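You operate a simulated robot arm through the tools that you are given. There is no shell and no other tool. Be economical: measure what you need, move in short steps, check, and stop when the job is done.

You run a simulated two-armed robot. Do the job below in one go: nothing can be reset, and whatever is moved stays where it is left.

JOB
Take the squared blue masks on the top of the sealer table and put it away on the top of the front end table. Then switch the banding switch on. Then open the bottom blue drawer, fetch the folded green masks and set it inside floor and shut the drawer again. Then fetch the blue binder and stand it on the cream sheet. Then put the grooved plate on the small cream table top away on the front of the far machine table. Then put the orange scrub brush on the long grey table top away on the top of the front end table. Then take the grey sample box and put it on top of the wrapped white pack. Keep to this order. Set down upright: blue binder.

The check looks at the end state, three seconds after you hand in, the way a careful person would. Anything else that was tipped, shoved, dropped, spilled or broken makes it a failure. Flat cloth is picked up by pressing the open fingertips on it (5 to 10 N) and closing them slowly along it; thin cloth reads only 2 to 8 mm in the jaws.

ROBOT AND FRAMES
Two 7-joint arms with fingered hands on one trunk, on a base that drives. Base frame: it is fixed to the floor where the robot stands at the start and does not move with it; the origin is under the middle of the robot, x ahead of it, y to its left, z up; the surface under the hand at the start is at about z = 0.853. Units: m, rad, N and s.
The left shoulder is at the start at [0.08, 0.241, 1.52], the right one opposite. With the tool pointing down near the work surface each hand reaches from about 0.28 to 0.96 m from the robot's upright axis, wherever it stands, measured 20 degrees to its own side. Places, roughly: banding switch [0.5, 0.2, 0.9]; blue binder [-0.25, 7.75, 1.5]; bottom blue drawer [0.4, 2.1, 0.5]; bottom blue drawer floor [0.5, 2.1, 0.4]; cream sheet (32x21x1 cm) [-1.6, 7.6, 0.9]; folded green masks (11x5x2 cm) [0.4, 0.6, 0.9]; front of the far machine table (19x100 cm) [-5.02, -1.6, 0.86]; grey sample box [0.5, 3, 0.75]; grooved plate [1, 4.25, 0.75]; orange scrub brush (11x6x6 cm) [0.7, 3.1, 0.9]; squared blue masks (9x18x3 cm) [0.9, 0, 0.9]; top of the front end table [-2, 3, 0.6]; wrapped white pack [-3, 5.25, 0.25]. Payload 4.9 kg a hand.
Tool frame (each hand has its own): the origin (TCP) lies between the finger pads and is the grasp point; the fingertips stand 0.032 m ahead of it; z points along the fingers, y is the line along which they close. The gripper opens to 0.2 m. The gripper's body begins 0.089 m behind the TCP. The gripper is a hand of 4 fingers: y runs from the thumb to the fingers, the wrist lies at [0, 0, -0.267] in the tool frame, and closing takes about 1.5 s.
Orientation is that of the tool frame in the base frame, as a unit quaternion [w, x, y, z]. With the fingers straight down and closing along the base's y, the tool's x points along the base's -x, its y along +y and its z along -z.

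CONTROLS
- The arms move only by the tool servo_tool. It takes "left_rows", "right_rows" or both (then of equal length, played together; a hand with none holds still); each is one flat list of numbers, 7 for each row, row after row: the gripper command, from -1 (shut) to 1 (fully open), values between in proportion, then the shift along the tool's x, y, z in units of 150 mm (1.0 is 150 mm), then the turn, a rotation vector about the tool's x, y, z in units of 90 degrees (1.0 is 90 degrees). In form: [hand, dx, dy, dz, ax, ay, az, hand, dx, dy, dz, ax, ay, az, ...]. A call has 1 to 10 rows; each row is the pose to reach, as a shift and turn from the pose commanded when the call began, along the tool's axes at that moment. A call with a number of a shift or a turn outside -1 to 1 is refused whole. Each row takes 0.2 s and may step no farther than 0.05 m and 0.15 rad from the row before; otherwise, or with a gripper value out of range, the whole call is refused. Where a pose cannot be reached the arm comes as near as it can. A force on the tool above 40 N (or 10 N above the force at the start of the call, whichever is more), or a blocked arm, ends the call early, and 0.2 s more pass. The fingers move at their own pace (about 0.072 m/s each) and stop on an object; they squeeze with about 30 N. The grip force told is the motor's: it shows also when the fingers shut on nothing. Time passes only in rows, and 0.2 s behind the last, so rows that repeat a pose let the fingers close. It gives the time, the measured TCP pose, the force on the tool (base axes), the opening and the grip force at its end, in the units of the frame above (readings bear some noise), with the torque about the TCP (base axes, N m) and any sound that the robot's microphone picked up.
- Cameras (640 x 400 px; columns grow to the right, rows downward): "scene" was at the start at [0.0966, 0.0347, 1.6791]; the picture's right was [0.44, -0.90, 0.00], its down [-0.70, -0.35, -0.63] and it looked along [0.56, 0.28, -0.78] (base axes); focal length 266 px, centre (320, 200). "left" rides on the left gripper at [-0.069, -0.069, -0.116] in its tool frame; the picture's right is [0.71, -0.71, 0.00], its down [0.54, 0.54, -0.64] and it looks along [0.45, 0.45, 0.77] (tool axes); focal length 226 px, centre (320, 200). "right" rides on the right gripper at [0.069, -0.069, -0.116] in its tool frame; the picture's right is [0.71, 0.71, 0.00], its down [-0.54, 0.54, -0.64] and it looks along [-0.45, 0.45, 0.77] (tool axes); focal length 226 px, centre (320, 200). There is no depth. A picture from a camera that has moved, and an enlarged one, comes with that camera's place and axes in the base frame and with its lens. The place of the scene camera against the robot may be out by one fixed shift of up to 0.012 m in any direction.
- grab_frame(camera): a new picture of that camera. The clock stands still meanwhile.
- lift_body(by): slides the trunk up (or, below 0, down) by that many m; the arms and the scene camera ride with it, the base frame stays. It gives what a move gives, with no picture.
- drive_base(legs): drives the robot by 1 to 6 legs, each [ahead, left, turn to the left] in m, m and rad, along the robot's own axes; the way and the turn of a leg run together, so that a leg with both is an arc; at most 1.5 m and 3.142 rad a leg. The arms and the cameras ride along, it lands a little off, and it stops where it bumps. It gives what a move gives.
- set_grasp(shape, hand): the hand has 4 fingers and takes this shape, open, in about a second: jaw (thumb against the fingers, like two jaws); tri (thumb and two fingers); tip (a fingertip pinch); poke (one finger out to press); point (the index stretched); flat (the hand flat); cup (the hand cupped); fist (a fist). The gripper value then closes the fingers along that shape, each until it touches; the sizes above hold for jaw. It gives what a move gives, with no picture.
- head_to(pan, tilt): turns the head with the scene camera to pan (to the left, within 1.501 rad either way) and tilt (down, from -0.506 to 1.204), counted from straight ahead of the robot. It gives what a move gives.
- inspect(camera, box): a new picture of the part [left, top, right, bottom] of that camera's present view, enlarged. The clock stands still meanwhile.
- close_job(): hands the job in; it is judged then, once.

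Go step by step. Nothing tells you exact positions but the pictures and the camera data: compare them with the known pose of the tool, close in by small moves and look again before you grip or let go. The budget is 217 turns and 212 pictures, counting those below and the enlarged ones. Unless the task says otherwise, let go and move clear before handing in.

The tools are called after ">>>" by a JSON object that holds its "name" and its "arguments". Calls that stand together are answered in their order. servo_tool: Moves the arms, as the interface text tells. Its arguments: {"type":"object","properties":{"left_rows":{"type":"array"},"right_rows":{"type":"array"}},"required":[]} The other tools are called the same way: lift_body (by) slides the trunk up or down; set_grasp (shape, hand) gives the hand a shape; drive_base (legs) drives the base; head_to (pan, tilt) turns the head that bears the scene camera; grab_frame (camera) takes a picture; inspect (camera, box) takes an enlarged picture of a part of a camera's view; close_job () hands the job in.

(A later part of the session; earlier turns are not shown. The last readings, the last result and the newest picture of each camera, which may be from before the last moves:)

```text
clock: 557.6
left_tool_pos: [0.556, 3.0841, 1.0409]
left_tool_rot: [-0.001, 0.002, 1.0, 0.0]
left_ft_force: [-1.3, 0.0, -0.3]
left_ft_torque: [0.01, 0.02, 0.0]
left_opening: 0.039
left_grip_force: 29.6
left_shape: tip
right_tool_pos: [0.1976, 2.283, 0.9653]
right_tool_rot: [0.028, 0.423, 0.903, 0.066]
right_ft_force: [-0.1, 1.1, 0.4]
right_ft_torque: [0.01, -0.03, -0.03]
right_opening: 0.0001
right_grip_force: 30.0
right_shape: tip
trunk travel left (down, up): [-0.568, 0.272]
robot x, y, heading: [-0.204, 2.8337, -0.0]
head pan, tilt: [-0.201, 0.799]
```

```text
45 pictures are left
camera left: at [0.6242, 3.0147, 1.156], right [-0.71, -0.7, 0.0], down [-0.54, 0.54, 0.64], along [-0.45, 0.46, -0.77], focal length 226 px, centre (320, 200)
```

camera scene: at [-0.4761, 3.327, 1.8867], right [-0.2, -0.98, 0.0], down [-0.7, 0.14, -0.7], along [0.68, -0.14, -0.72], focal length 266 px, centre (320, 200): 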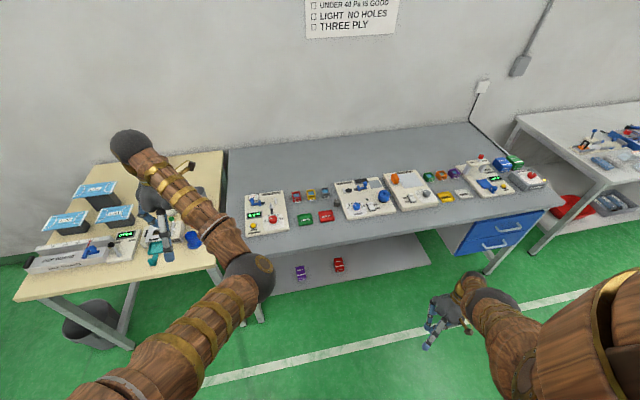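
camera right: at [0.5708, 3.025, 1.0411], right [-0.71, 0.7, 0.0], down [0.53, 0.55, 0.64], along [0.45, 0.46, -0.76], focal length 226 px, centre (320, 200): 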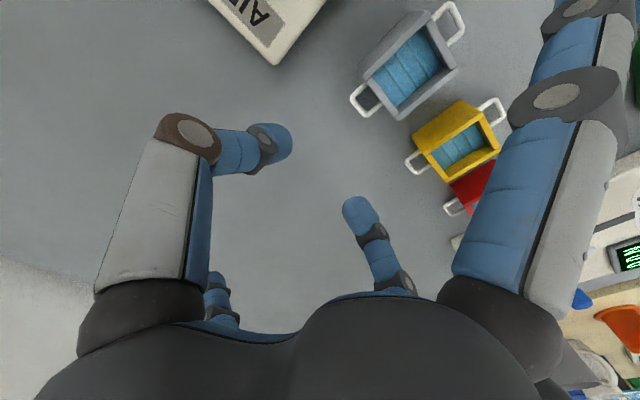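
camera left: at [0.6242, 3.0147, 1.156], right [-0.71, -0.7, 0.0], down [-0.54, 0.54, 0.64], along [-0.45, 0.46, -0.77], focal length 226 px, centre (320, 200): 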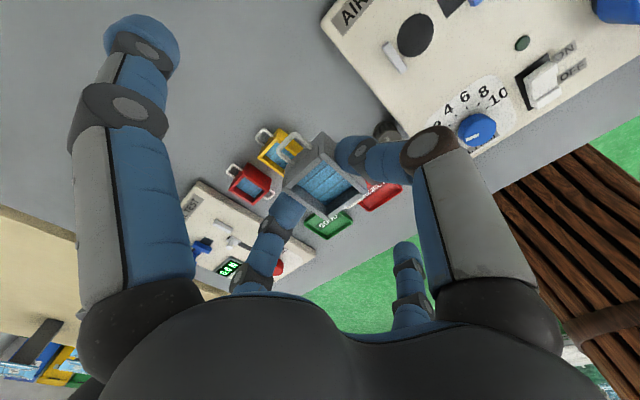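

Box held. Drive toward the rack with the wrapped white pack and look.

>>> {"name": "drive_base", "arguments": {"legs": [[-0.45, 0, 0], [0, 0, 1.571], [1.2, 0, 0], [0, 0, 0.9], [0.5, 0, 0]]}}

>>> {"name": "head_to", "arguments": {"pan": 0.0, "tilt": 0.5}}

>>> {"name": "grab_frame", "arguments": {"camera": "scene"}}

```text
clock: 574.6
left_tool_pos: [-1.7625, 4.643, 1.0393]
left_tool_rot: [0.001, 0.94, -0.342, 0.0]
left_ft_force: [0.3, 0.1, -1.1]
left_ft_torque: [0.03, 0.03, 0.02]
left_opening: 0.0387
left_grip_force: 30.4
left_shape: tip
right_tool_pos: [-0.9755, 5.0277, 0.9652]
right_tool_rot: [-0.053, -0.705, 0.706, 0.049]
right_ft_force: [1.0, -0.7, -0.5]
right_ft_torque: [0.0, 0.0, 0.0]
right_opening: 0.0
right_grip_force: 29.7
right_shape: tip
trunk travel left (down, up): [-0.568, 0.272]
robot x, y, heading: [-1.017, 4.3462, 2.448]
head pan, tilt: [-0.201, 0.799]
```

```text
clock: 575.4
left_tool_pos: [-1.7651, 4.6424, 1.0392]
left_tool_rot: [0.0, 0.94, -0.342, 0.001]
left_ft_force: [0.7, 0.4, 0.3]
left_ft_torque: [0.0, 0.0, 0.01]
left_opening: 0.0387
left_grip_force: 30.7
left_shape: tip
right_tool_pos: [-0.9764, 5.0287, 0.9656]
right_tool_rot: [0.053, 0.705, -0.705, -0.05]
right_ft_force: [-0.1, -0.6, 0.8]
right_ft_torque: [-0.01, 0.01, -0.03]
right_opening: 0.0
right_grip_force: 29.6
right_shape: tip
trunk travel left (down, up): [-0.568, 0.272]
robot x, y, heading: [-1.0191, 4.3508, 2.447]
head pan, tilt: [0.0, 0.499]
```

```text
44 pictures are left
camera scene: at [-1.1135, 4.427, 1.8523], right [0.64, 0.77, 0.0], down [0.37, -0.31, -0.88], along [-0.67, 0.56, -0.48], focal length 266 px, centre (320, 200)
```

scene: 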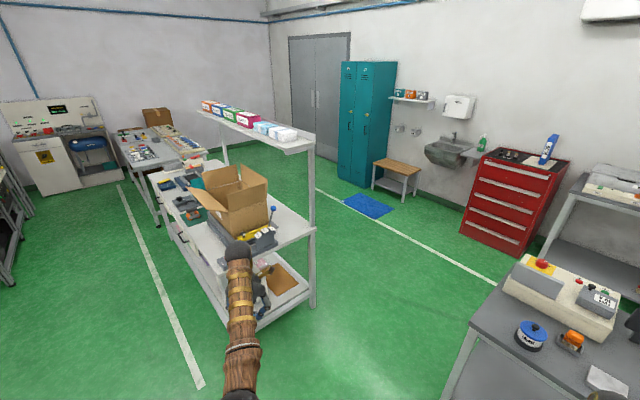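

The rack's open side faces −y. Go to its south side and look at the lower shelf.

>>> {"name": "drive_base", "arguments": {"legs": [[0, 0, -0.876], [-0.5, 0, 0], [0, 0.75, 0]]}}

>>> {"name": "head_to", "arguments": {"pan": 0.7, "tilt": 0.6}}

>>> {"name": "grab_frame", "arguments": {"camera": "scene"}}

```text
clock: 584.3
left_tool_pos: [-2.0197, 4.6047, 1.0395]
left_tool_rot: [-0.001, -0.707, 0.708, -0.001]
left_ft_force: [0.3, -0.1, -0.3]
left_ft_torque: [-0.02, 0.02, -0.04]
left_opening: 0.0389
left_grip_force: 30.0
left_shape: tip
right_tool_pos: [-1.2181, 4.2487, 0.9655]
right_tool_rot: [-0.027, -0.34, 0.938, 0.067]
right_ft_force: [0.4, 0.2, 0.1]
right_ft_torque: [0.01, 0.01, -0.02]
right_opening: 0.0
right_grip_force: 29.9
right_shape: tip
trunk travel left (down, up): [-0.568, 0.272]
robot x, y, heading: [-1.7669, 3.8467, 1.573]
head pan, tilt: [0.0, 0.499]
```

```text
clock: 585.4
left_tool_pos: [-2.0196, 4.6051, 1.039]
left_tool_rot: [-0.001, -0.707, 0.708, 0.0]
left_ft_force: [0.0, 0.9, -0.1]
left_ft_torque: [-0.01, 0.0, 0.0]
left_opening: 0.039
left_grip_force: 29.6
left_shape: tip
right_tool_pos: [-1.2174, 4.2492, 0.9651]
right_tool_rot: [-0.027, -0.34, 0.938, 0.067]
right_ft_force: [-0.2, 0.5, -0.5]
right_ft_torque: [0.0, -0.01, 0.0]
right_opening: 0.0001
right_grip_force: 29.9
right_shape: tip
trunk travel left (down, up): [-0.568, 0.272]
robot x, y, heading: [-1.7668, 3.8446, 1.57]
head pan, tilt: [0.7, 0.6]
```

```text
43 pictures are left
camera scene: at [-1.8246, 3.9427, 1.8434], right [0.76, 0.65, 0.0], down [0.37, -0.43, -0.83], along [-0.53, 0.63, -0.56], focal length 266 px, centre (320, 200)
```

scene: 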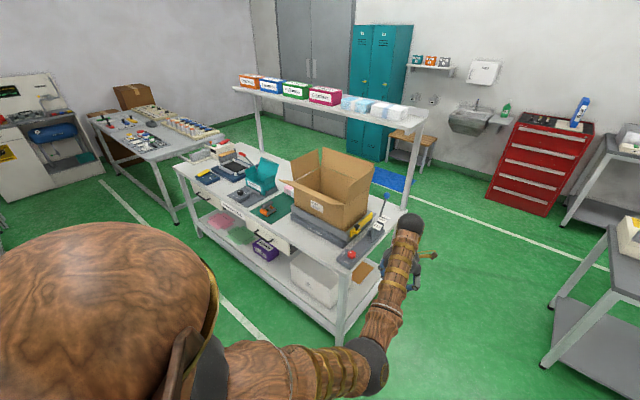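

>>> {"name": "inspect", "arguments": {"camera": "scene", "box": [170, 180, 420, 350]}}

```text
2.35 times, centred on (295, 265) of scene
camera zoom: at [-1.8246, 3.9427, 1.8434], right [0.76, 0.65, 0.0], down [0.37, -0.43, -0.83], along [-0.53, 0.63, -0.56], focal length 627 px, centre (379, 47)
```

zoom: 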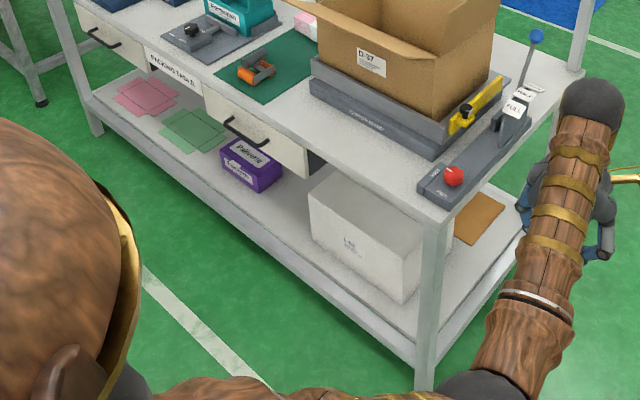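

The white pack sits on the lower shelf: top z≈0.455, front face y≈4.815, x −2.83…−2.42; rack deck front at y≈4.72. I'll tilt the hand forward to reach beneath the deck. First retract the hand, sidestep, and lower the trunk.

>>> {"name": "servo_tool", "arguments": {"left_rows": [-1, 0.2, 0, 0, 0, 0, 0, -1, 0.4, 0, 0, 0, 0, 0, -1, 0.6, 0, 0, 0, 0, 0, -1, 0.8, 0, 0, 0, 0, 0]}}

>>> {"name": "drive_base", "arguments": {"legs": [[0, 0.55, 0]]}}

>>> {"name": "lift_body", "arguments": {"by": -0.4}}

>>> {"name": "servo_tool", "arguments": {"left_rows": [-1, 0, 0, 0, 0, -0.06, 0, -1, 0, 0, 0, 0, -0.12, 0, -1, 0, 0, 0, 0, -0.18, 0, -1, 0, 0, 0, 0, -0.24, 0, -1, 0, 0, 0, 0, -0.3, 0, -1, 0, 0, 0, 0, -0.36, 0, -1, 0, 0, 0, 0, -0.4, 0]}}

>>> {"name": "head_to", "arguments": {"pan": 0.3, "tilt": 0.6}}

>>> {"name": "grab_frame", "arguments": {"camera": "scene"}}

>>> {"name": "grab_frame", "arguments": {"camera": "left"}}

```text
clock: 586.4
left_tool_pos: [-2.0197, 4.4843, 1.0413]
left_tool_rot: [0.002, 0.707, -0.707, 0.0]
left_ft_force: [1.0, -0.3, -0.6]
left_ft_torque: [0.01, -0.02, 0.02]
left_opening: 0.039
left_grip_force: 30.2
left_shape: tip
right_tool_pos: [-1.2172, 4.2478, 0.9649]
right_tool_rot: [-0.027, -0.34, 0.938, 0.067]
right_ft_force: [-0.1, 0.1, -0.4]
right_ft_torque: [0.02, -0.01, 0.03]
right_opening: 0.0002
right_grip_force: 30.3
right_shape: tip
trunk travel left (down, up): [-0.568, 0.272]
robot x, y, heading: [-1.7638, 3.8471, 1.573]
head pan, tilt: [0.7, 0.6]
```

```text
clock: 589.5
left_tool_pos: [-2.5684, 4.4813, 1.0407]
left_tool_rot: [0.001, 0.709, -0.705, 0.001]
left_ft_force: [0.9, 0.5, -0.6]
left_ft_torque: [0.02, 0.0, 0.01]
left_opening: 0.0388
left_grip_force: 29.6
left_shape: tip
right_tool_pos: [-1.7651, 4.2468, 0.9649]
right_tool_rot: [-0.027, -0.343, 0.937, 0.067]
right_ft_force: [0.7, 0.1, -0.3]
right_ft_torque: [-0.01, -0.02, -0.01]
right_opening: 0.0
right_grip_force: 29.6
right_shape: tip
trunk travel left (down, up): [-0.568, 0.272]
robot x, y, heading: [-2.3107, 3.8398, 1.584]
head pan, tilt: [0.7, 0.6]
```

```text
clock: 593.4
left_tool_pos: [-2.5682, 4.4814, 0.6394]
left_tool_rot: [0.001, 0.709, -0.706, 0.0]
left_ft_force: [0.2, -0.1, -1.4]
left_ft_torque: [0.01, -0.01, -0.02]
left_opening: 0.039
left_grip_force: 30.0
left_shape: tip
right_tool_pos: [-1.7657, 4.2473, 0.5654]
right_tool_rot: [-0.027, -0.342, 0.937, 0.067]
right_ft_force: [-0.2, 0.3, -1.1]
right_ft_torque: [0.01, -0.02, 0.0]
right_opening: 0.0001
right_grip_force: 30.6
right_shape: tip
trunk travel left (down, up): [-0.168, 0.672]
robot x, y, heading: [-2.3114, 3.8426, 1.58]
head pan, tilt: [0.7, 0.6]
```

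```text
clock: 595.0
left_tool_pos: [-2.5677, 4.4804, 0.6394]
left_tool_rot: [-0.218, 0.674, -0.671, -0.219]
left_ft_force: [-0.6, -0.6, 0.4]
left_ft_torque: [0.0, 0.03, -0.02]
left_opening: 0.0387
left_grip_force: 30.0
left_shape: tip
right_tool_pos: [-1.7657, 4.2477, 0.5661]
right_tool_rot: [-0.028, -0.343, 0.936, 0.067]
right_ft_force: [-0.2, -0.1, 0.2]
right_ft_torque: [0.03, 0.0, 0.01]
right_opening: 0.0001
right_grip_force: 30.5
right_shape: tip
trunk travel left (down, up): [-0.168, 0.672]
robot x, y, heading: [-2.3091, 3.838, 1.58]
head pan, tilt: [0.7, 0.6]
```

```text
clock: 595.8
left_tool_pos: [-2.5674, 4.4804, 0.6396]
left_tool_rot: [-0.217, 0.674, -0.672, -0.218]
left_ft_force: [-0.4, -0.9, -0.6]
left_ft_torque: [0.0, -0.02, 0.01]
left_opening: 0.0386
left_grip_force: 30.2
left_shape: tip
right_tool_pos: [-1.766, 4.2464, 0.5647]
right_tool_rot: [-0.027, -0.343, 0.936, 0.067]
right_ft_force: [-0.1, -0.3, -0.2]
right_ft_torque: [0.01, 0.01, 0.01]
right_opening: 0.0001
right_grip_force: 30.1
right_shape: tip
trunk travel left (down, up): [-0.168, 0.672]
robot x, y, heading: [-2.3101, 3.8421, 1.581]
head pan, tilt: [0.3, 0.6]
```

```text
41 pictures are left
camera scene: at [-2.3408, 3.9557, 1.4434], right [0.95, 0.3, 0.0], down [0.17, -0.54, -0.82], along [-0.25, 0.79, -0.57], focal length 266 px, centre (320, 200)
```

scene: 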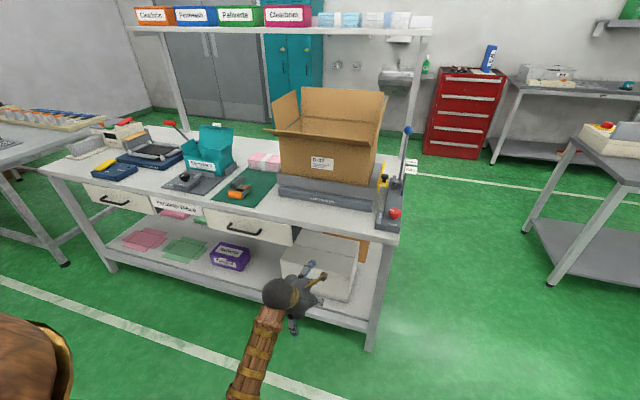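

```text
40 pictures are left
camera left: at [-2.4995, 4.4683, 0.7749], right [0.71, -0.57, -0.41], down [-0.54, -0.82, 0.2], along [-0.45, 0.08, -0.89], focal length 226 px, centre (320, 200)
```

left: 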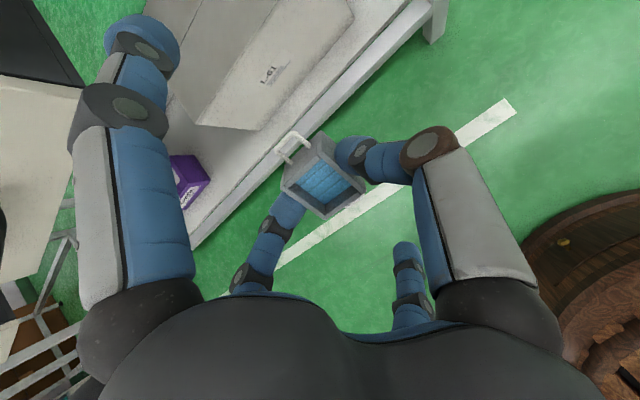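

Pack front ≈ y 4.835, top between 0.375 and 0.44. Lower the trunk 12 cm and drive in partway.

>>> {"name": "lift_body", "arguments": {"by": -0.12}}

>>> {"name": "drive_base", "arguments": {"legs": [[0.3, 0, 0]]}}

>>> {"name": "grab_frame", "arguments": {"camera": "left"}}

>>> {"name": "grab_frame", "arguments": {"camera": "scene"}}

```text
clock: 597.3
left_tool_pos: [-2.5686, 4.4807, 0.5199]
left_tool_rot: [-0.218, 0.673, -0.672, -0.218]
left_ft_force: [0.3, -0.7, -0.8]
left_ft_torque: [0.0, -0.02, -0.02]
left_opening: 0.0388
left_grip_force: 30.1
left_shape: tip
right_tool_pos: [-1.7658, 4.2483, 0.4451]
right_tool_rot: [-0.027, -0.343, 0.937, 0.067]
right_ft_force: [0.3, 0.4, -0.5]
right_ft_torque: [0.02, -0.02, 0.04]
right_opening: 0.0004
right_grip_force: 30.1
right_shape: tip
trunk travel left (down, up): [-0.048, 0.792]
robot x, y, heading: [-2.3122, 3.8406, 1.579]
head pan, tilt: [0.3, 0.6]
```

```text
clock: 599.4
left_tool_pos: [-2.5683, 4.7814, 0.5199]
left_tool_rot: [-0.218, 0.673, -0.673, -0.218]
left_ft_force: [0.0, -0.5, -0.7]
left_ft_torque: [0.01, -0.03, 0.0]
left_opening: 0.0388
left_grip_force: 30.5
left_shape: tip
right_tool_pos: [-1.7652, 4.5459, 0.4447]
right_tool_rot: [-0.026, -0.34, 0.938, 0.068]
right_ft_force: [0.1, 1.0, 0.0]
right_ft_torque: [-0.02, -0.01, -0.01]
right_opening: 0.0
right_grip_force: 29.9
right_shape: tip
trunk travel left (down, up): [-0.048, 0.792]
robot x, y, heading: [-2.3185, 4.1381, 1.577]
head pan, tilt: [0.3, 0.6]
```

```text
39 pictures are left
camera left: at [-2.4997, 4.7692, 0.6543], right [0.71, -0.57, -0.41], down [-0.54, -0.82, 0.2], along [-0.45, 0.08, -0.89], focal length 226 px, centre (320, 200)
```

left: 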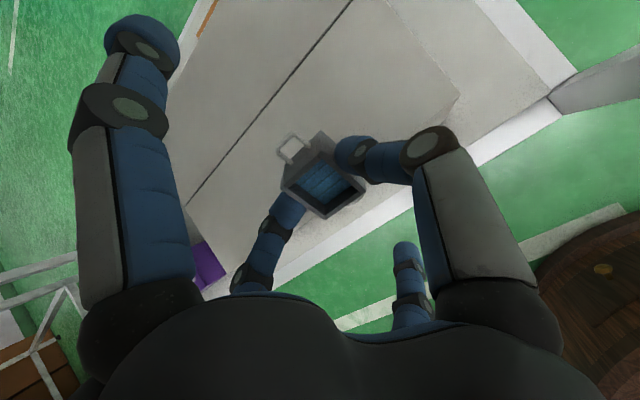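

```text
38 pictures are left
camera scene: at [-2.3424, 4.2568, 1.3233], right [0.95, 0.3, 0.0], down [0.17, -0.54, -0.82], along [-0.25, 0.79, -0.57], focal length 266 px, centre (320, 200)
```

scene: 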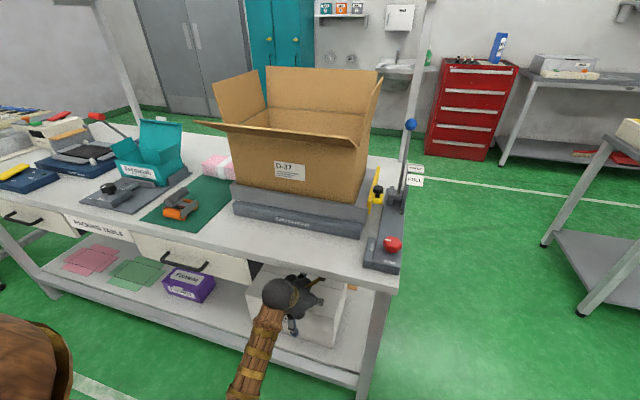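

Pack top ≈0.44, front edge y≈4.79–4.81. Drive ahead 9 cm, then lower.

>>> {"name": "drive_base", "arguments": {"legs": [[0.095, 0, 0]]}}

>>> {"name": "grab_frame", "arguments": {"camera": "left"}}

```text
clock: 600.5
left_tool_pos: [-2.5701, 4.8791, 0.5135]
left_tool_rot: [-0.215, 0.675, -0.672, -0.215]
left_ft_force: [-0.2, -0.4, -0.1]
left_ft_torque: [-0.08, 0.01, -0.03]
left_opening: 0.0386
left_grip_force: 29.3
left_shape: tip
right_tool_pos: [-1.7691, 4.6438, 0.4441]
right_tool_rot: [-0.028, -0.341, 0.937, 0.065]
right_ft_force: [-0.8, -0.9, 0.3]
right_ft_torque: [-0.01, 0.0, 0.02]
right_opening: 0.0003
right_grip_force: 30.2
right_shape: tip
trunk travel left (down, up): [-0.048, 0.792]
robot x, y, heading: [-2.3149, 4.2353, 1.575]
head pan, tilt: [0.3, 0.6]
```

```text
37 pictures are left
camera left: at [-2.5019, 4.868, 0.6489], right [0.71, -0.58, -0.41], down [-0.54, -0.81, 0.21], along [-0.45, 0.07, -0.89], focal length 226 px, centre (320, 200)
```

left: 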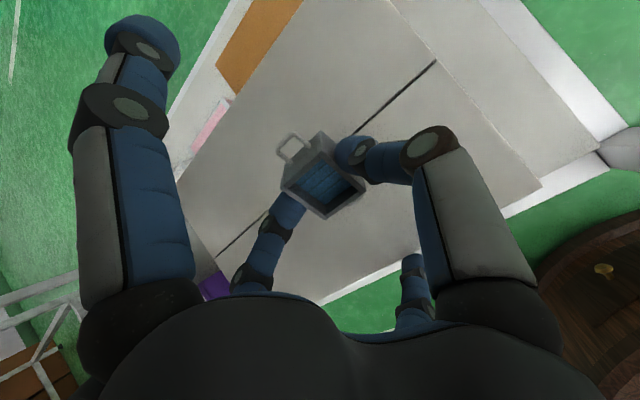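

Over the pack's middle. Lower gently to contact.

>>> {"name": "servo_tool", "arguments": {"left_rows": [-1, 0.04, 0, 0.055, 0, 0, 0, -1, 0.077, 0, 0.108, 0, 0, 0, -1, 0.1, 0, 0.14, 0, 0, 0, -1, 0.12, 0, 0.168, 0, 0, 0, -1, 0.14, 0, 0.196, 0, 0, 0, -1, 0.16, 0, 0.224, 0, 0, 0]}}

>>> {"name": "grab_frame", "arguments": {"camera": "left"}}

```text
clock: 601.9
left_tool_pos: [-2.5694, 4.8783, 0.4791]
left_tool_rot: [-0.219, 0.673, -0.672, -0.219]
left_ft_force: [0.2, 1.4, 21.2]
left_ft_torque: [0.05, -0.34, -0.09]
left_opening: 0.0403
left_grip_force: 30.1
left_shape: tip
right_tool_pos: [-1.7658, 4.6416, 0.4447]
right_tool_rot: [-0.028, -0.341, 0.937, 0.068]
right_ft_force: [-0.1, 0.4, 1.0]
right_ft_torque: [-0.01, -0.03, -0.04]
right_opening: 0.0
right_grip_force: 30.4
right_shape: tip
trunk travel left (down, up): [-0.048, 0.792]
robot x, y, heading: [-2.3195, 4.2376, 1.58]
head pan, tilt: [0.3, 0.6]
```

```text
36 pictures are left
camera left: at [-2.5005, 4.8653, 0.6135], right [0.71, -0.57, -0.41], down [-0.54, -0.82, 0.2], along [-0.46, 0.08, -0.89], focal length 226 px, centre (320, 200)
```

left: 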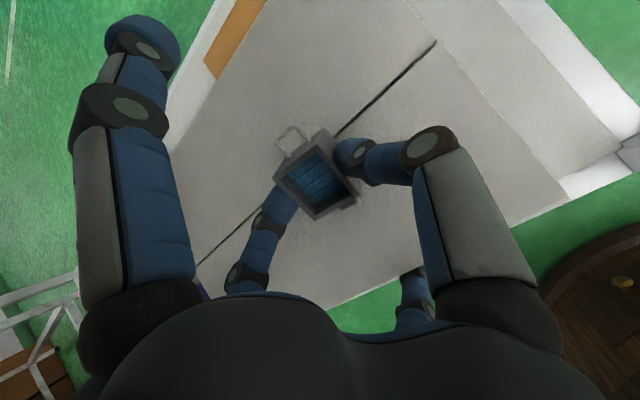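

>>> {"name": "inspect", "arguments": {"camera": "left", "box": [240, 110, 420, 240]}}

>>> {"name": "inspect", "arguments": {"camera": "scene", "box": [220, 240, 420, 370]}}

```text
3.08 times, centred on (330, 175) of left
camera zoom: at [-2.5005, 4.8653, 0.6135], right [0.71, -0.57, -0.41], down [-0.54, -0.82, 0.2], along [-0.46, 0.08, -0.89], focal length 696 px, centre (289, 277)
```

zoom: 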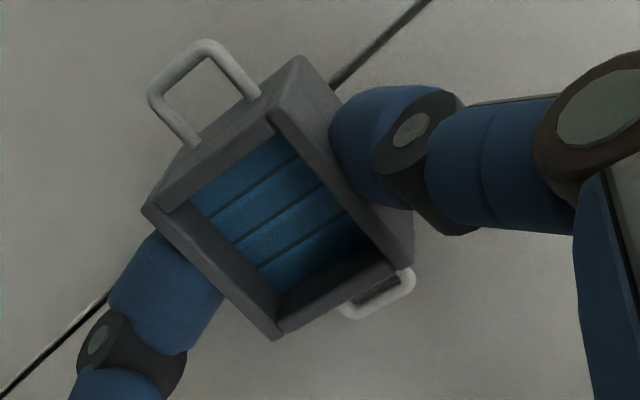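

```text
3.08 times, centred on (320, 305) of scene
camera zoom: at [-2.3423, 4.3505, 1.3239], right [0.95, 0.3, 0.0], down [0.17, -0.54, -0.83], along [-0.25, 0.79, -0.56], focal length 820 px, centre (320, -123)
```

zoom: 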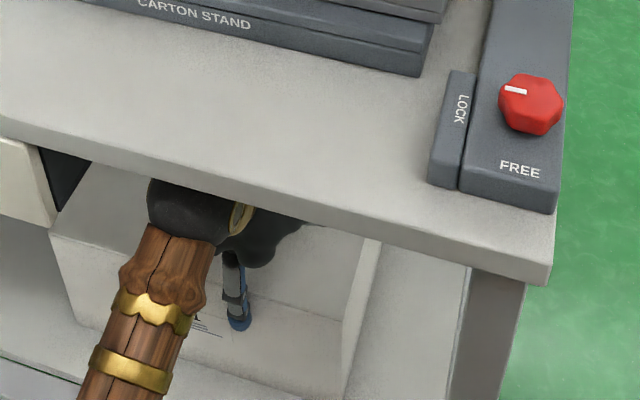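

Press down a little more so the box pivots flat in the fingers.

>>> {"name": "servo_tool", "arguments": {"left_rows": [-1, 0.012, 0, 0.016, 0, 0, 0, -1, 0.024, 0, 0.032, 0, 0, 0, -1, 0.024, 0, 0.032, 0, 0, 0, -1, 0.024, 0, 0.032, 0, 0, 0]}}

>>> {"name": "inspect", "arguments": {"camera": "left", "box": [240, 110, 420, 240]}}

```text
clock: 602.9
left_tool_pos: [-2.568, 4.8781, 0.4726]
left_tool_rot: [-0.218, 0.673, -0.672, -0.219]
left_ft_force: [1.4, 9.0, 22.3]
left_ft_torque: [0.14, -0.32, 0.11]
left_opening: 0.0398
left_grip_force: 30.1
left_shape: tip
right_tool_pos: [-1.766, 4.6414, 0.4458]
right_tool_rot: [-0.027, -0.341, 0.937, 0.068]
right_ft_force: [-0.4, 0.4, -0.5]
right_ft_torque: [0.0, -0.01, 0.03]
right_opening: 0.0
right_grip_force: 29.2
right_shape: tip
trunk travel left (down, up): [-0.048, 0.792]
robot x, y, heading: [-2.3158, 4.2377, 1.575]
head pan, tilt: [0.3, 0.6]
```

```text
3.08 times, centred on (330, 175) of left
camera zoom: at [-2.5002, 4.865, 0.6072], right [0.71, -0.57, -0.41], down [-0.54, -0.82, 0.2], along [-0.46, 0.08, -0.89], focal length 696 px, centre (289, 277)
```

zoom: 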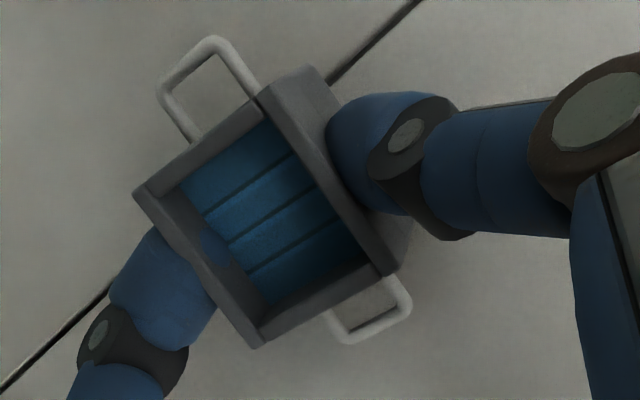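

It pivots nicely. A touch more.

>>> {"name": "servo_tool", "arguments": {"left_rows": [-1, 0.012, 0, 0.016, 0, 0, 0, -1, 0.016, 0, 0.022, 0, 0, 0, -1, 0.016, 0, 0.022, 0, 0, 0]}}

>>> {"name": "inspect", "arguments": {"camera": "left", "box": [240, 110, 420, 240]}}

```text
clock: 603.7
left_tool_pos: [-2.5699, 4.8764, 0.4659]
left_tool_rot: [-0.216, 0.674, -0.673, -0.216]
left_ft_force: [1.5, -6.4, 14.0]
left_ft_torque: [-0.05, -0.11, -0.07]
left_opening: 0.0397
left_grip_force: 30.1
left_shape: tip
right_tool_pos: [-1.7662, 4.6408, 0.4465]
right_tool_rot: [-0.027, -0.341, 0.937, 0.067]
right_ft_force: [0.0, -0.6, -0.5]
right_ft_torque: [-0.01, 0.02, -0.01]
right_opening: 0.0001
right_grip_force: 30.1
right_shape: tip
trunk travel left (down, up): [-0.048, 0.792]
robot x, y, heading: [-2.3132, 4.2358, 1.577]
head pan, tilt: [0.3, 0.6]
```

```text
3.08 times, centred on (330, 175) of left
camera zoom: at [-2.501, 4.8641, 0.6012], right [0.71, -0.57, -0.41], down [-0.54, -0.82, 0.21], along [-0.46, 0.08, -0.89], focal length 696 px, centre (289, 277)
```

zoom: 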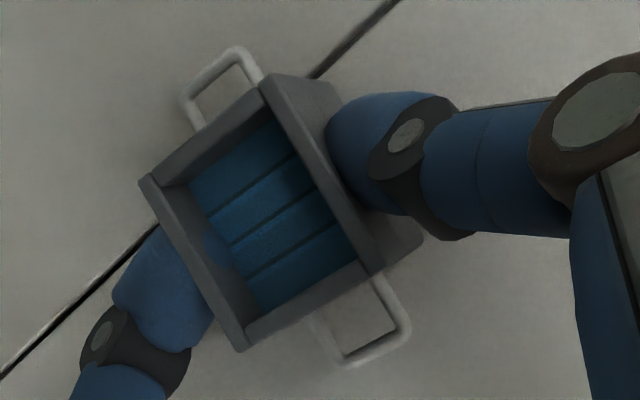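

The box looks flat on the pack. Ease off and open slightly.

>>> {"name": "servo_tool", "arguments": {"left_rows": [-1, -0.006, 0, -0.008, 0, 0, 0, -0.85, -0.006, 0, -0.008, 0, 0, 0, -0.7, -0.006, 0, -0.008, 0, 0, 0, -0.55, -0.006, 0, -0.008, 0, 0, 0, -0.4, -0.006, 0, -0.008, 0, 0, 0, -0.4, -0.006, 0, -0.008, 0, 0, 0]}}

>>> {"name": "inspect", "arguments": {"camera": "left", "box": [220, 90, 420, 250]}}

```text
clock: 605.1
left_tool_pos: [-2.5691, 4.877, 0.468]
left_tool_rot: [-0.216, 0.673, -0.673, -0.217]
left_ft_force: [0.6, -0.2, -0.2]
left_ft_torque: [-0.01, 0.03, 0.0]
left_opening: 0.0597
left_grip_force: 0.1
left_shape: tip
right_tool_pos: [-1.7675, 4.642, 0.4466]
right_tool_rot: [-0.027, -0.341, 0.937, 0.067]
right_ft_force: [-0.2, 0.2, 0.0]
right_ft_torque: [0.02, -0.01, 0.04]
right_opening: 0.0001
right_grip_force: 30.2
right_shape: tip
trunk travel left (down, up): [-0.048, 0.792]
robot x, y, heading: [-2.3163, 4.2377, 1.576]
head pan, tilt: [0.3, 0.6]
```

```text
2.50 times, centred on (320, 170) of left
camera zoom: at [-2.5008, 4.8655, 0.6025], right [0.71, -0.57, -0.41], down [-0.54, -0.82, 0.21], along [-0.45, 0.08, -0.89], focal length 565 px, centre (320, 275)
```

zoom: 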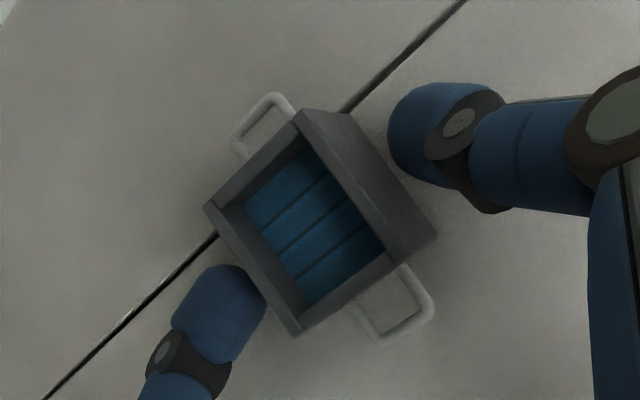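

Released, box flat on the pack. Withdraw along the finger axis, then drive back and verify.

>>> {"name": "servo_tool", "arguments": {"left_rows": [-0.4, 0, 0, -0.12, 0, 0, 0, -0.4, 0, 0, -0.25, 0, 0, 0, -0.4, 0, 0, -0.4, 0, 0, 0, -0.4, 0, 0, -0.55, 0, 0, 0]}}

>>> {"name": "grab_frame", "arguments": {"camera": "left"}}

>>> {"name": "drive_base", "arguments": {"legs": [[-0.35, 0, 0]]}}

>>> {"name": "grab_frame", "arguments": {"camera": "left"}}

>>> {"name": "grab_frame", "arguments": {"camera": "scene"}}

```text
clock: 606.3
left_tool_pos: [-2.5677, 4.8267, 0.5056]
left_tool_rot: [0.198, -0.677, 0.68, 0.198]
left_ft_force: [0.1, 0.6, 0.9]
left_ft_torque: [-0.03, 0.0, 0.03]
left_opening: 0.0599
left_grip_force: 0.0
left_shape: tip
right_tool_pos: [-1.7652, 4.6432, 0.4448]
right_tool_rot: [-0.026, -0.339, 0.938, 0.063]
right_ft_force: [0.1, -0.3, 0.5]
right_ft_torque: [-0.01, -0.01, -0.01]
right_opening: 0.0001
right_grip_force: 29.8
right_shape: tip
trunk travel left (down, up): [-0.048, 0.792]
robot x, y, heading: [-2.3139, 4.2363, 1.565]
head pan, tilt: [0.3, 0.6]
stopped in row 4 (left hand): the arm was blocked; the commanded pose is now the measured one
```

```text
30 pictures are left
camera left: at [-2.5001, 4.8214, 0.642], right [0.7, -0.6, -0.38], down [-0.55, -0.8, 0.25], along [-0.45, 0.03, -0.89], focal length 226 px, centre (320, 200)
```

left: 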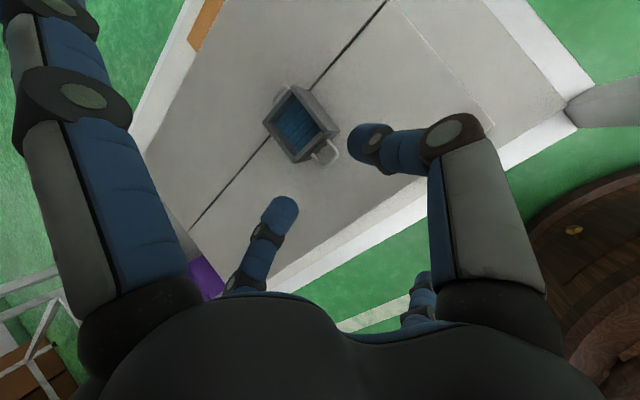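

```text
clock: 608.6
left_tool_pos: [-2.5668, 4.4724, 0.5199]
left_tool_rot: [0.206, -0.675, 0.678, 0.206]
left_ft_force: [0.6, -0.5, -0.2]
left_ft_torque: [0.03, -0.03, 0.01]
left_opening: 0.0601
left_grip_force: 0.1
left_shape: tip
right_tool_pos: [-1.7649, 4.2876, 0.4455]
right_tool_rot: [-0.027, -0.34, 0.937, 0.068]
right_ft_force: [0.0, -0.8, 0.3]
right_ft_torque: [0.0, 0.0, -0.01]
right_opening: 0.0002
right_grip_force: 29.6
right_shape: tip
trunk travel left (down, up): [-0.048, 0.792]
robot x, y, heading: [-2.3128, 3.8839, 1.575]
head pan, tilt: [0.3, 0.6]
```

```text
29 pictures are left
camera left: at [-2.4984, 4.4644, 0.6549], right [0.7, -0.59, -0.4], down [-0.54, -0.81, 0.23], along [-0.46, 0.05, -0.89], focal length 226 px, centre (320, 200)
```

left: 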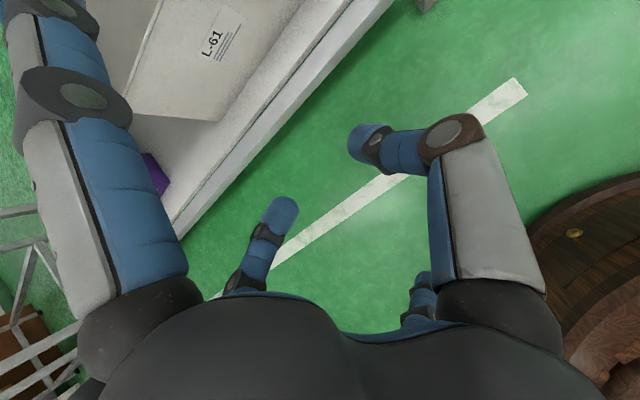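

```text
28 pictures are left
camera scene: at [-2.3416, 3.999, 1.3235], right [0.95, 0.3, 0.0], down [0.17, -0.54, -0.83], along [-0.25, 0.79, -0.56], focal length 266 px, centre (320, 200)
```

scene: 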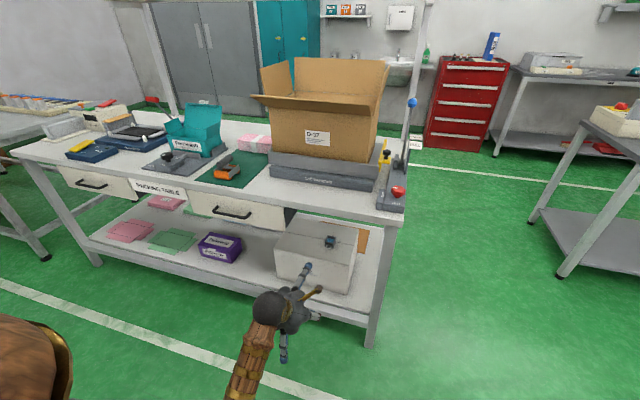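

>>> {"name": "inspect", "arguments": {"camera": "scene", "box": [180, 60, 440, 310]}}

>>> {"name": "inspect", "arguments": {"camera": "scene", "box": [270, 210, 380, 300]}}

```text
1.60 times, centred on (310, 185) of scene
camera zoom: at [-2.3416, 3.999, 1.3235], right [0.95, 0.3, 0.0], down [0.17, -0.54, -0.83], along [-0.25, 0.79, -0.56], focal length 426 px, centre (336, 224)
```

zoom: 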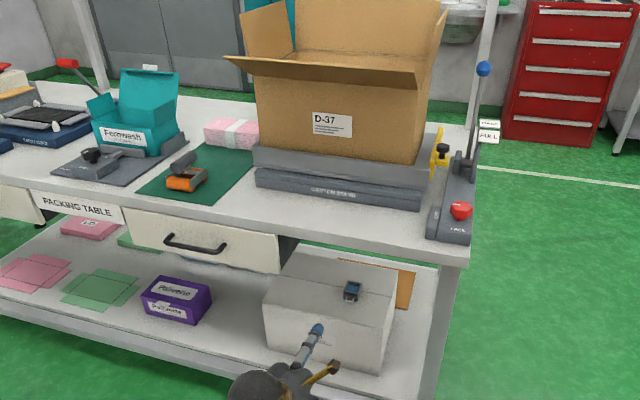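

```text
4.44 times, centred on (325, 255) of scene
camera zoom: at [-2.3416, 3.999, 1.3235], right [0.95, 0.3, 0.0], down [0.17, -0.54, -0.83], along [-0.25, 0.79, -0.56], focal length 1184 px, centre (298, -44)
```

zoom: 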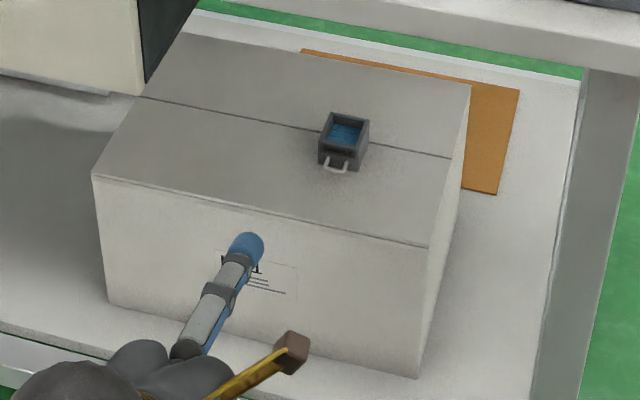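

The carton L-61 may not be the "wrapped white pack": the job gives [-3, 5.25, 0.25], further back-left on that shelf. I'll look along the shelf from the rack's east end before deciding.

>>> {"name": "drive_base", "arguments": {"legs": [[0, -0.65, 0], [1.2, 0, 0]]}}

>>> {"name": "head_to", "arguments": {"pan": 1.45, "tilt": 0.65}}

>>> {"name": "grab_frame", "arguments": {"camera": "scene"}}

```text
clock: 617.6
left_tool_pos: [-1.9128, 5.6546, 0.5194]
left_tool_rot: [0.207, -0.671, 0.682, 0.205]
left_ft_force: [0.2, -0.6, 0.3]
left_ft_torque: [0.01, -0.03, -0.02]
left_opening: 0.0598
left_grip_force: 0.0
left_shape: tip
right_tool_pos: [-1.1131, 5.4532, 0.4418]
right_tool_rot: [-0.03, -0.33, 0.941, 0.065]
right_ft_force: [0.1, 0.8, 0.7]
right_ft_torque: [-0.03, -0.02, 0.0]
right_opening: 0.0
right_grip_force: 30.3
right_shape: tip
trunk travel left (down, up): [-0.048, 0.792]
robot x, y, heading: [-1.6682, 5.0626, 1.561]
head pan, tilt: [0.3, 0.6]
stopped in leg 2: the robot was blocked; the commanded pose is now the measured one
```

```text
clock: 619.0
left_tool_pos: [-1.9127, 5.654, 0.5193]
left_tool_rot: [0.207, -0.671, 0.682, 0.205]
left_ft_force: [0.4, -0.1, 0.6]
left_ft_torque: [0.0, 0.01, -0.04]
left_opening: 0.0601
left_grip_force: 0.1
left_shape: tip
right_tool_pos: [-1.1136, 5.4544, 0.4417]
right_tool_rot: [-0.03, -0.329, 0.941, 0.065]
right_ft_force: [-0.6, 0.5, -0.6]
right_ft_torque: [0.03, 0.02, -0.02]
right_opening: 0.0002
right_grip_force: 29.7
right_shape: tip
trunk travel left (down, up): [-0.048, 0.792]
robot x, y, heading: [-1.6675, 5.0605, 1.559]
head pan, tilt: [1.45, 0.649]
```

```text
25 pictures are left
camera scene: at [-1.7542, 5.1055, 1.3192], right [0.13, 0.99, 0.0], down [0.6, -0.08, -0.8], along [-0.79, 0.1, -0.6], focal length 266 px, centre (320, 200)
```

scene: 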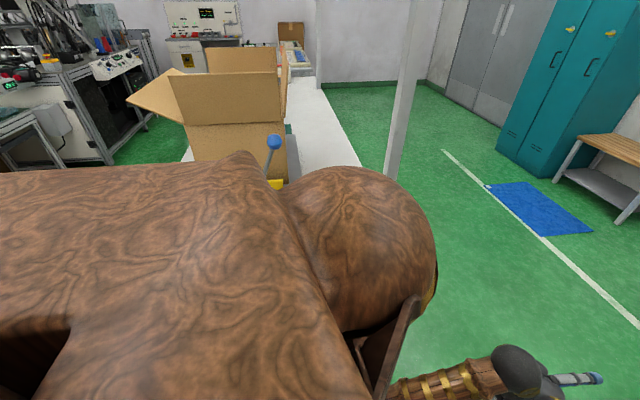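

My shoulder blocks the view and the right hand touched the service table. Back off, raise, tuck the right arm, and go around to the rack's north side.

>>> {"name": "drive_base", "arguments": {"legs": [[-0.45, 0, 0.01]]}}

>>> {"name": "lift_body", "arguments": {"by": 0.4}}

>>> {"name": "servo_tool", "arguments": {"right_rows": [-1, 0.195, 0.155, 0.025, 0, 0, 0, -1, 0.39, 0.31, 0.05, 0, 0, 0, -1, 0.585, 0.465, 0.075, 0, 0, 0, -1, 0.78, 0.62, 0.1, 0, 0, 0]}}

>>> {"name": "servo_tool", "arguments": {"right_rows": [-1, 0.195, 0.155, 0.025, 0, 0, 0, -1, 0.39, 0.31, 0.05, 0, 0, 0, -1, 0.585, 0.465, 0.075, 0, 0, 0, -1, 0.78, 0.62, 0.1, 0, 0, 0]}}

>>> {"name": "head_to", "arguments": {"pan": -0.6, "tilt": 0.5}}

>>> {"name": "grab_frame", "arguments": {"camera": "scene"}}

```text
clock: 621.7
left_tool_pos: [-1.9202, 5.2054, 0.5191]
left_tool_rot: [0.207, -0.673, 0.68, 0.206]
left_ft_force: [0.1, -0.1, 0.0]
left_ft_torque: [-0.02, 0.01, 0.04]
left_opening: 0.0598
left_grip_force: 0.1
left_shape: tip
right_tool_pos: [-1.1196, 5.0095, 0.4416]
right_tool_rot: [-0.029, -0.333, 0.94, 0.066]
right_ft_force: [-0.4, 0.2, 0.3]
right_ft_torque: [0.02, 0.0, 0.02]
right_opening: 0.0001
right_grip_force: 30.2
right_shape: tip
trunk travel left (down, up): [-0.048, 0.792]
robot x, y, heading: [-1.6716, 4.6141, 1.566]
head pan, tilt: [1.45, 0.649]
```

```text
clock: 625.5
left_tool_pos: [-1.9212, 5.203, 0.9201]
left_tool_rot: [0.207, -0.673, 0.68, 0.206]
left_ft_force: [0.2, 0.2, 0.9]
left_ft_torque: [-0.03, -0.03, -0.02]
left_opening: 0.0598
left_grip_force: 0.0
left_shape: tip
right_tool_pos: [-1.1207, 5.0098, 0.8422]
right_tool_rot: [-0.031, -0.333, 0.94, 0.065]
right_ft_force: [0.4, 0.4, 0.2]
right_ft_torque: [-0.01, -0.04, -0.03]
right_opening: 0.0
right_grip_force: 29.6
right_shape: tip
trunk travel left (down, up): [-0.448, 0.392]
robot x, y, heading: [-1.6711, 4.6134, 1.566]
head pan, tilt: [1.45, 0.649]
```

```text
clock: 626.5
left_tool_pos: [-1.9208, 5.2065, 0.9193]
left_tool_rot: [0.207, -0.673, 0.68, 0.205]
left_ft_force: [-0.2, -0.1, 0.7]
left_ft_torque: [-0.01, 0.01, -0.01]
left_opening: 0.0596
left_grip_force: 0.2
left_shape: tip
right_tool_pos: [-1.268, 5.009, 0.8426]
right_tool_rot: [-0.03, -0.332, 0.94, 0.065]
right_ft_force: [-1.2, 1.0, 0.2]
right_ft_torque: [0.03, 0.01, 0.0]
right_opening: 0.0
right_grip_force: 30.1
right_shape: tip
trunk travel left (down, up): [-0.448, 0.392]
robot x, y, heading: [-1.6702, 4.6172, 1.569]
head pan, tilt: [1.45, 0.649]
```

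```text
clock: 627.5
left_tool_pos: [-1.9193, 5.2045, 0.9179]
left_tool_rot: [0.206, -0.673, 0.68, 0.205]
left_ft_force: [-0.3, 0.1, -0.7]
left_ft_torque: [0.0, -0.02, -0.02]
left_opening: 0.0601
left_grip_force: 0.0
left_shape: tip
right_tool_pos: [-1.4197, 5.0077, 0.8427]
right_tool_rot: [-0.03, -0.334, 0.94, 0.065]
right_ft_force: [-0.4, -0.2, 0.7]
right_ft_torque: [0.0, -0.08, 0.0]
right_opening: 0.0001
right_grip_force: 30.0
right_shape: tip
trunk travel left (down, up): [-0.448, 0.392]
robot x, y, heading: [-1.6681, 4.6142, 1.563]
head pan, tilt: [1.45, 0.649]
```

```text
clock: 629.5
left_tool_pos: [-1.9207, 5.2058, 0.9176]
left_tool_rot: [0.206, -0.673, 0.68, 0.205]
left_ft_force: [-0.6, 0.2, 0.3]
left_ft_torque: [-0.02, 0.0, 0.02]
left_opening: 0.0598
left_grip_force: 0.0
left_shape: tip
right_tool_pos: [-1.418, 5.0081, 0.8414]
right_tool_rot: [-0.031, -0.333, 0.94, 0.066]
right_ft_force: [-0.1, -1.2, 1.6]
right_ft_torque: [0.04, -0.01, -0.02]
right_opening: 0.0001
right_grip_force: 30.2
right_shape: tip
trunk travel left (down, up): [-0.448, 0.392]
robot x, y, heading: [-1.6693, 4.6155, 1.567]
head pan, tilt: [-0.6, 0.499]
```

```text
24 pictures are left
camera scene: at [-1.6198, 4.7211, 1.7325], right [0.82, -0.57, 0.0], down [-0.27, -0.39, -0.88], along [0.5, 0.72, -0.48], focal length 266 px, centre (320, 200)
```

scene: 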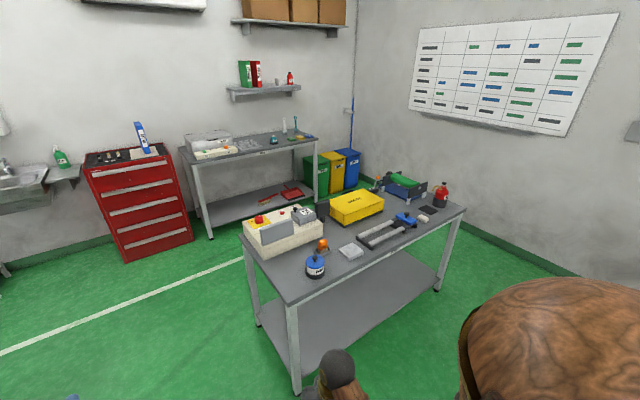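

Everything there is intact. Go around to the north side of the rack and face it.

>>> {"name": "drive_base", "arguments": {"legs": [[1.0, 0, 0], [0.75, 0, 0], [0, 1.3, 0], [0, 0, 1.571], [0, 0, 1.571]]}}

>>> {"name": "head_to", "arguments": {"pan": 0.0, "tilt": 0.55}}

>>> {"name": "grab_frame", "arguments": {"camera": "scene"}}

```text
clock: 652.0
left_tool_pos: [-2.7163, 5.7724, 0.9187]
left_tool_rot: [0.203, 0.687, 0.666, -0.209]
left_ft_force: [-0.3, -1.0, -0.1]
left_ft_torque: [0.0, -0.02, 0.0]
left_opening: 0.0599
left_grip_force: 0.1
left_shape: tip
right_tool_pos: [-3.2128, 5.9803, 0.8415]
right_tool_rot: [0.065, 0.944, 0.323, 0.029]
right_ft_force: [-0.1, 0.0, -0.8]
right_ft_torque: [-0.02, 0.03, -0.03]
right_opening: 0.0
right_grip_force: 30.2
right_shape: tip
trunk travel left (down, up): [-0.448, 0.392]
robot x, y, heading: [-2.9547, 6.3702, -1.595]
head pan, tilt: [-0.6, 0.499]
```

```text
clock: 653.0
left_tool_pos: [-2.7178, 5.7728, 0.9193]
left_tool_rot: [0.203, 0.687, 0.666, -0.209]
left_ft_force: [0.4, 0.2, 0.8]
left_ft_torque: [-0.01, 0.01, 0.01]
left_opening: 0.06
left_grip_force: 0.0
left_shape: tip
right_tool_pos: [-3.213, 5.9782, 0.8403]
right_tool_rot: [0.065, 0.944, 0.323, 0.03]
right_ft_force: [0.4, 0.3, -0.9]
right_ft_torque: [-0.02, 0.0, -0.02]
right_opening: 0.0
right_grip_force: 30.3
right_shape: tip
trunk travel left (down, up): [-0.448, 0.392]
robot x, y, heading: [-2.9524, 6.3654, -1.596]
head pan, tilt: [0.0, 0.55]
```

```text
23 pictures are left
camera scene: at [-2.959, 6.2477, 1.7279], right [-1.0, 0.02, 0.0], down [0.01, 0.52, -0.85], along [-0.02, -0.85, -0.52], focal length 266 px, centre (320, 200)
```

scene: 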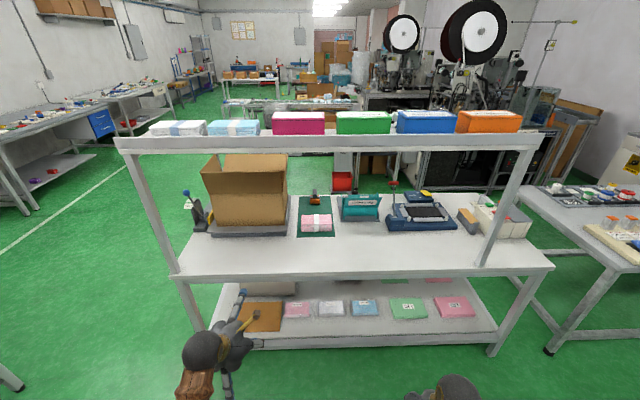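

There they are: a row of small wrapped packs (pink, white, blue, green, pink) at the shelf's rear; the white one ≈[-3.06, 5.16]. So the box must be moved there. Enlarge that row.

>>> {"name": "inspect", "arguments": {"camera": "scene", "box": [220, 260, 500, 360]}}

```text
2.29 times, centred on (360, 310) of scene
camera zoom: at [-2.959, 6.2477, 1.7279], right [-1.0, 0.02, 0.0], down [0.01, 0.52, -0.85], along [-0.02, -0.85, -0.52], focal length 609 px, centre (229, -51)
```

zoom: 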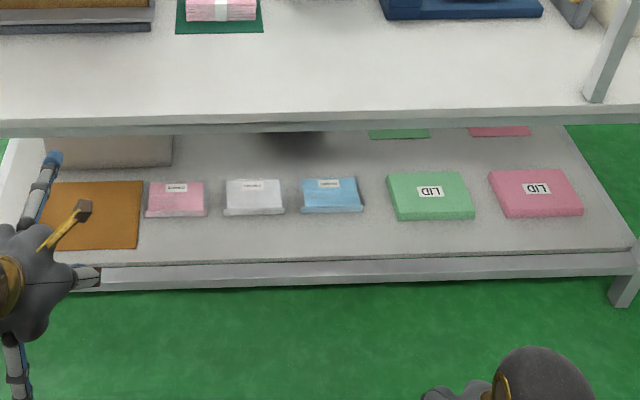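

The white pack ([-3.054, 5.139], ~15×9 cm, thin) lies near the back edge. Return to the south side, re-grip the box with a smaller tilt, then place it from the north. Drive first.

>>> {"name": "drive_base", "arguments": {"legs": [[0, 1.3, 0.025], [1.25, 0, 0], [1.22, 0, 0], [0, 0, 1.571], [0, 0, 1.571], [0, 0.66, 0]]}}

>>> {"name": "lift_body", "arguments": {"by": -0.4}}

>>> {"name": "servo_tool", "arguments": {"left_rows": [-0.4, 0, 0, 0, 0, 0.05, 0, -0.4, 0, 0, 0, 0, 0.1, 0, -0.4, 0, 0, 0, 0, 0.15, 0, -0.4, 0, 0, 0, 0, 0.21, 0]}}

```text
clock: 682.1
left_tool_pos: [-2.5558, 4.4729, 0.9191]
left_tool_rot: [-0.204, 0.682, -0.671, -0.208]
left_ft_force: [0.1, 0.4, -0.8]
left_ft_torque: [0.02, 0.01, -0.03]
left_opening: 0.0595
left_grip_force: 0.0
left_shape: tip
right_tool_pos: [-2.0495, 4.289, 0.8414]
right_tool_rot: [-0.031, -0.345, 0.936, 0.065]
right_ft_force: [0.3, 0.9, 0.4]
right_ft_torque: [0.0, 0.01, 0.0]
right_opening: 0.0001
right_grip_force: 29.8
right_shape: tip
trunk travel left (down, up): [-0.448, 0.392]
robot x, y, heading: [-2.2893, 3.8898, 1.598]
head pan, tilt: [0.0, 0.55]
```

```text
clock: 685.9
left_tool_pos: [-2.5543, 4.4722, 0.5193]
left_tool_rot: [-0.204, 0.682, -0.671, -0.208]
left_ft_force: [-0.2, -0.1, -0.2]
left_ft_torque: [0.0, 0.04, -0.01]
left_opening: 0.0599
left_grip_force: 0.0
left_shape: tip
right_tool_pos: [-2.0489, 4.2896, 0.4422]
right_tool_rot: [-0.031, -0.346, 0.936, 0.065]
right_ft_force: [-0.8, 0.0, -0.3]
right_ft_torque: [0.01, -0.04, 0.01]
right_opening: 0.0
right_grip_force: 30.2
right_shape: tip
trunk travel left (down, up): [-0.048, 0.792]
robot x, y, heading: [-2.2952, 3.8939, 1.596]
head pan, tilt: [0.0, 0.55]
```

```text
clock: 686.9
left_tool_pos: [-2.5547, 4.4722, 0.5176]
left_tool_rot: [-0.09, 0.707, -0.695, -0.093]
left_ft_force: [-0.7, 1.0, 0.5]
left_ft_torque: [-0.03, -0.01, 0.0]
left_opening: 0.0597
left_grip_force: 0.1
left_shape: tip
right_tool_pos: [-2.0498, 4.2883, 0.4408]
right_tool_rot: [-0.031, -0.346, 0.936, 0.064]
right_ft_force: [-0.1, -0.6, 0.3]
right_ft_torque: [0.02, 0.01, 0.02]
right_opening: 0.0
right_grip_force: 29.6
right_shape: tip
trunk travel left (down, up): [-0.048, 0.792]
robot x, y, heading: [-2.2876, 3.8857, 1.601]
head pan, tilt: [0.0, 0.55]
```

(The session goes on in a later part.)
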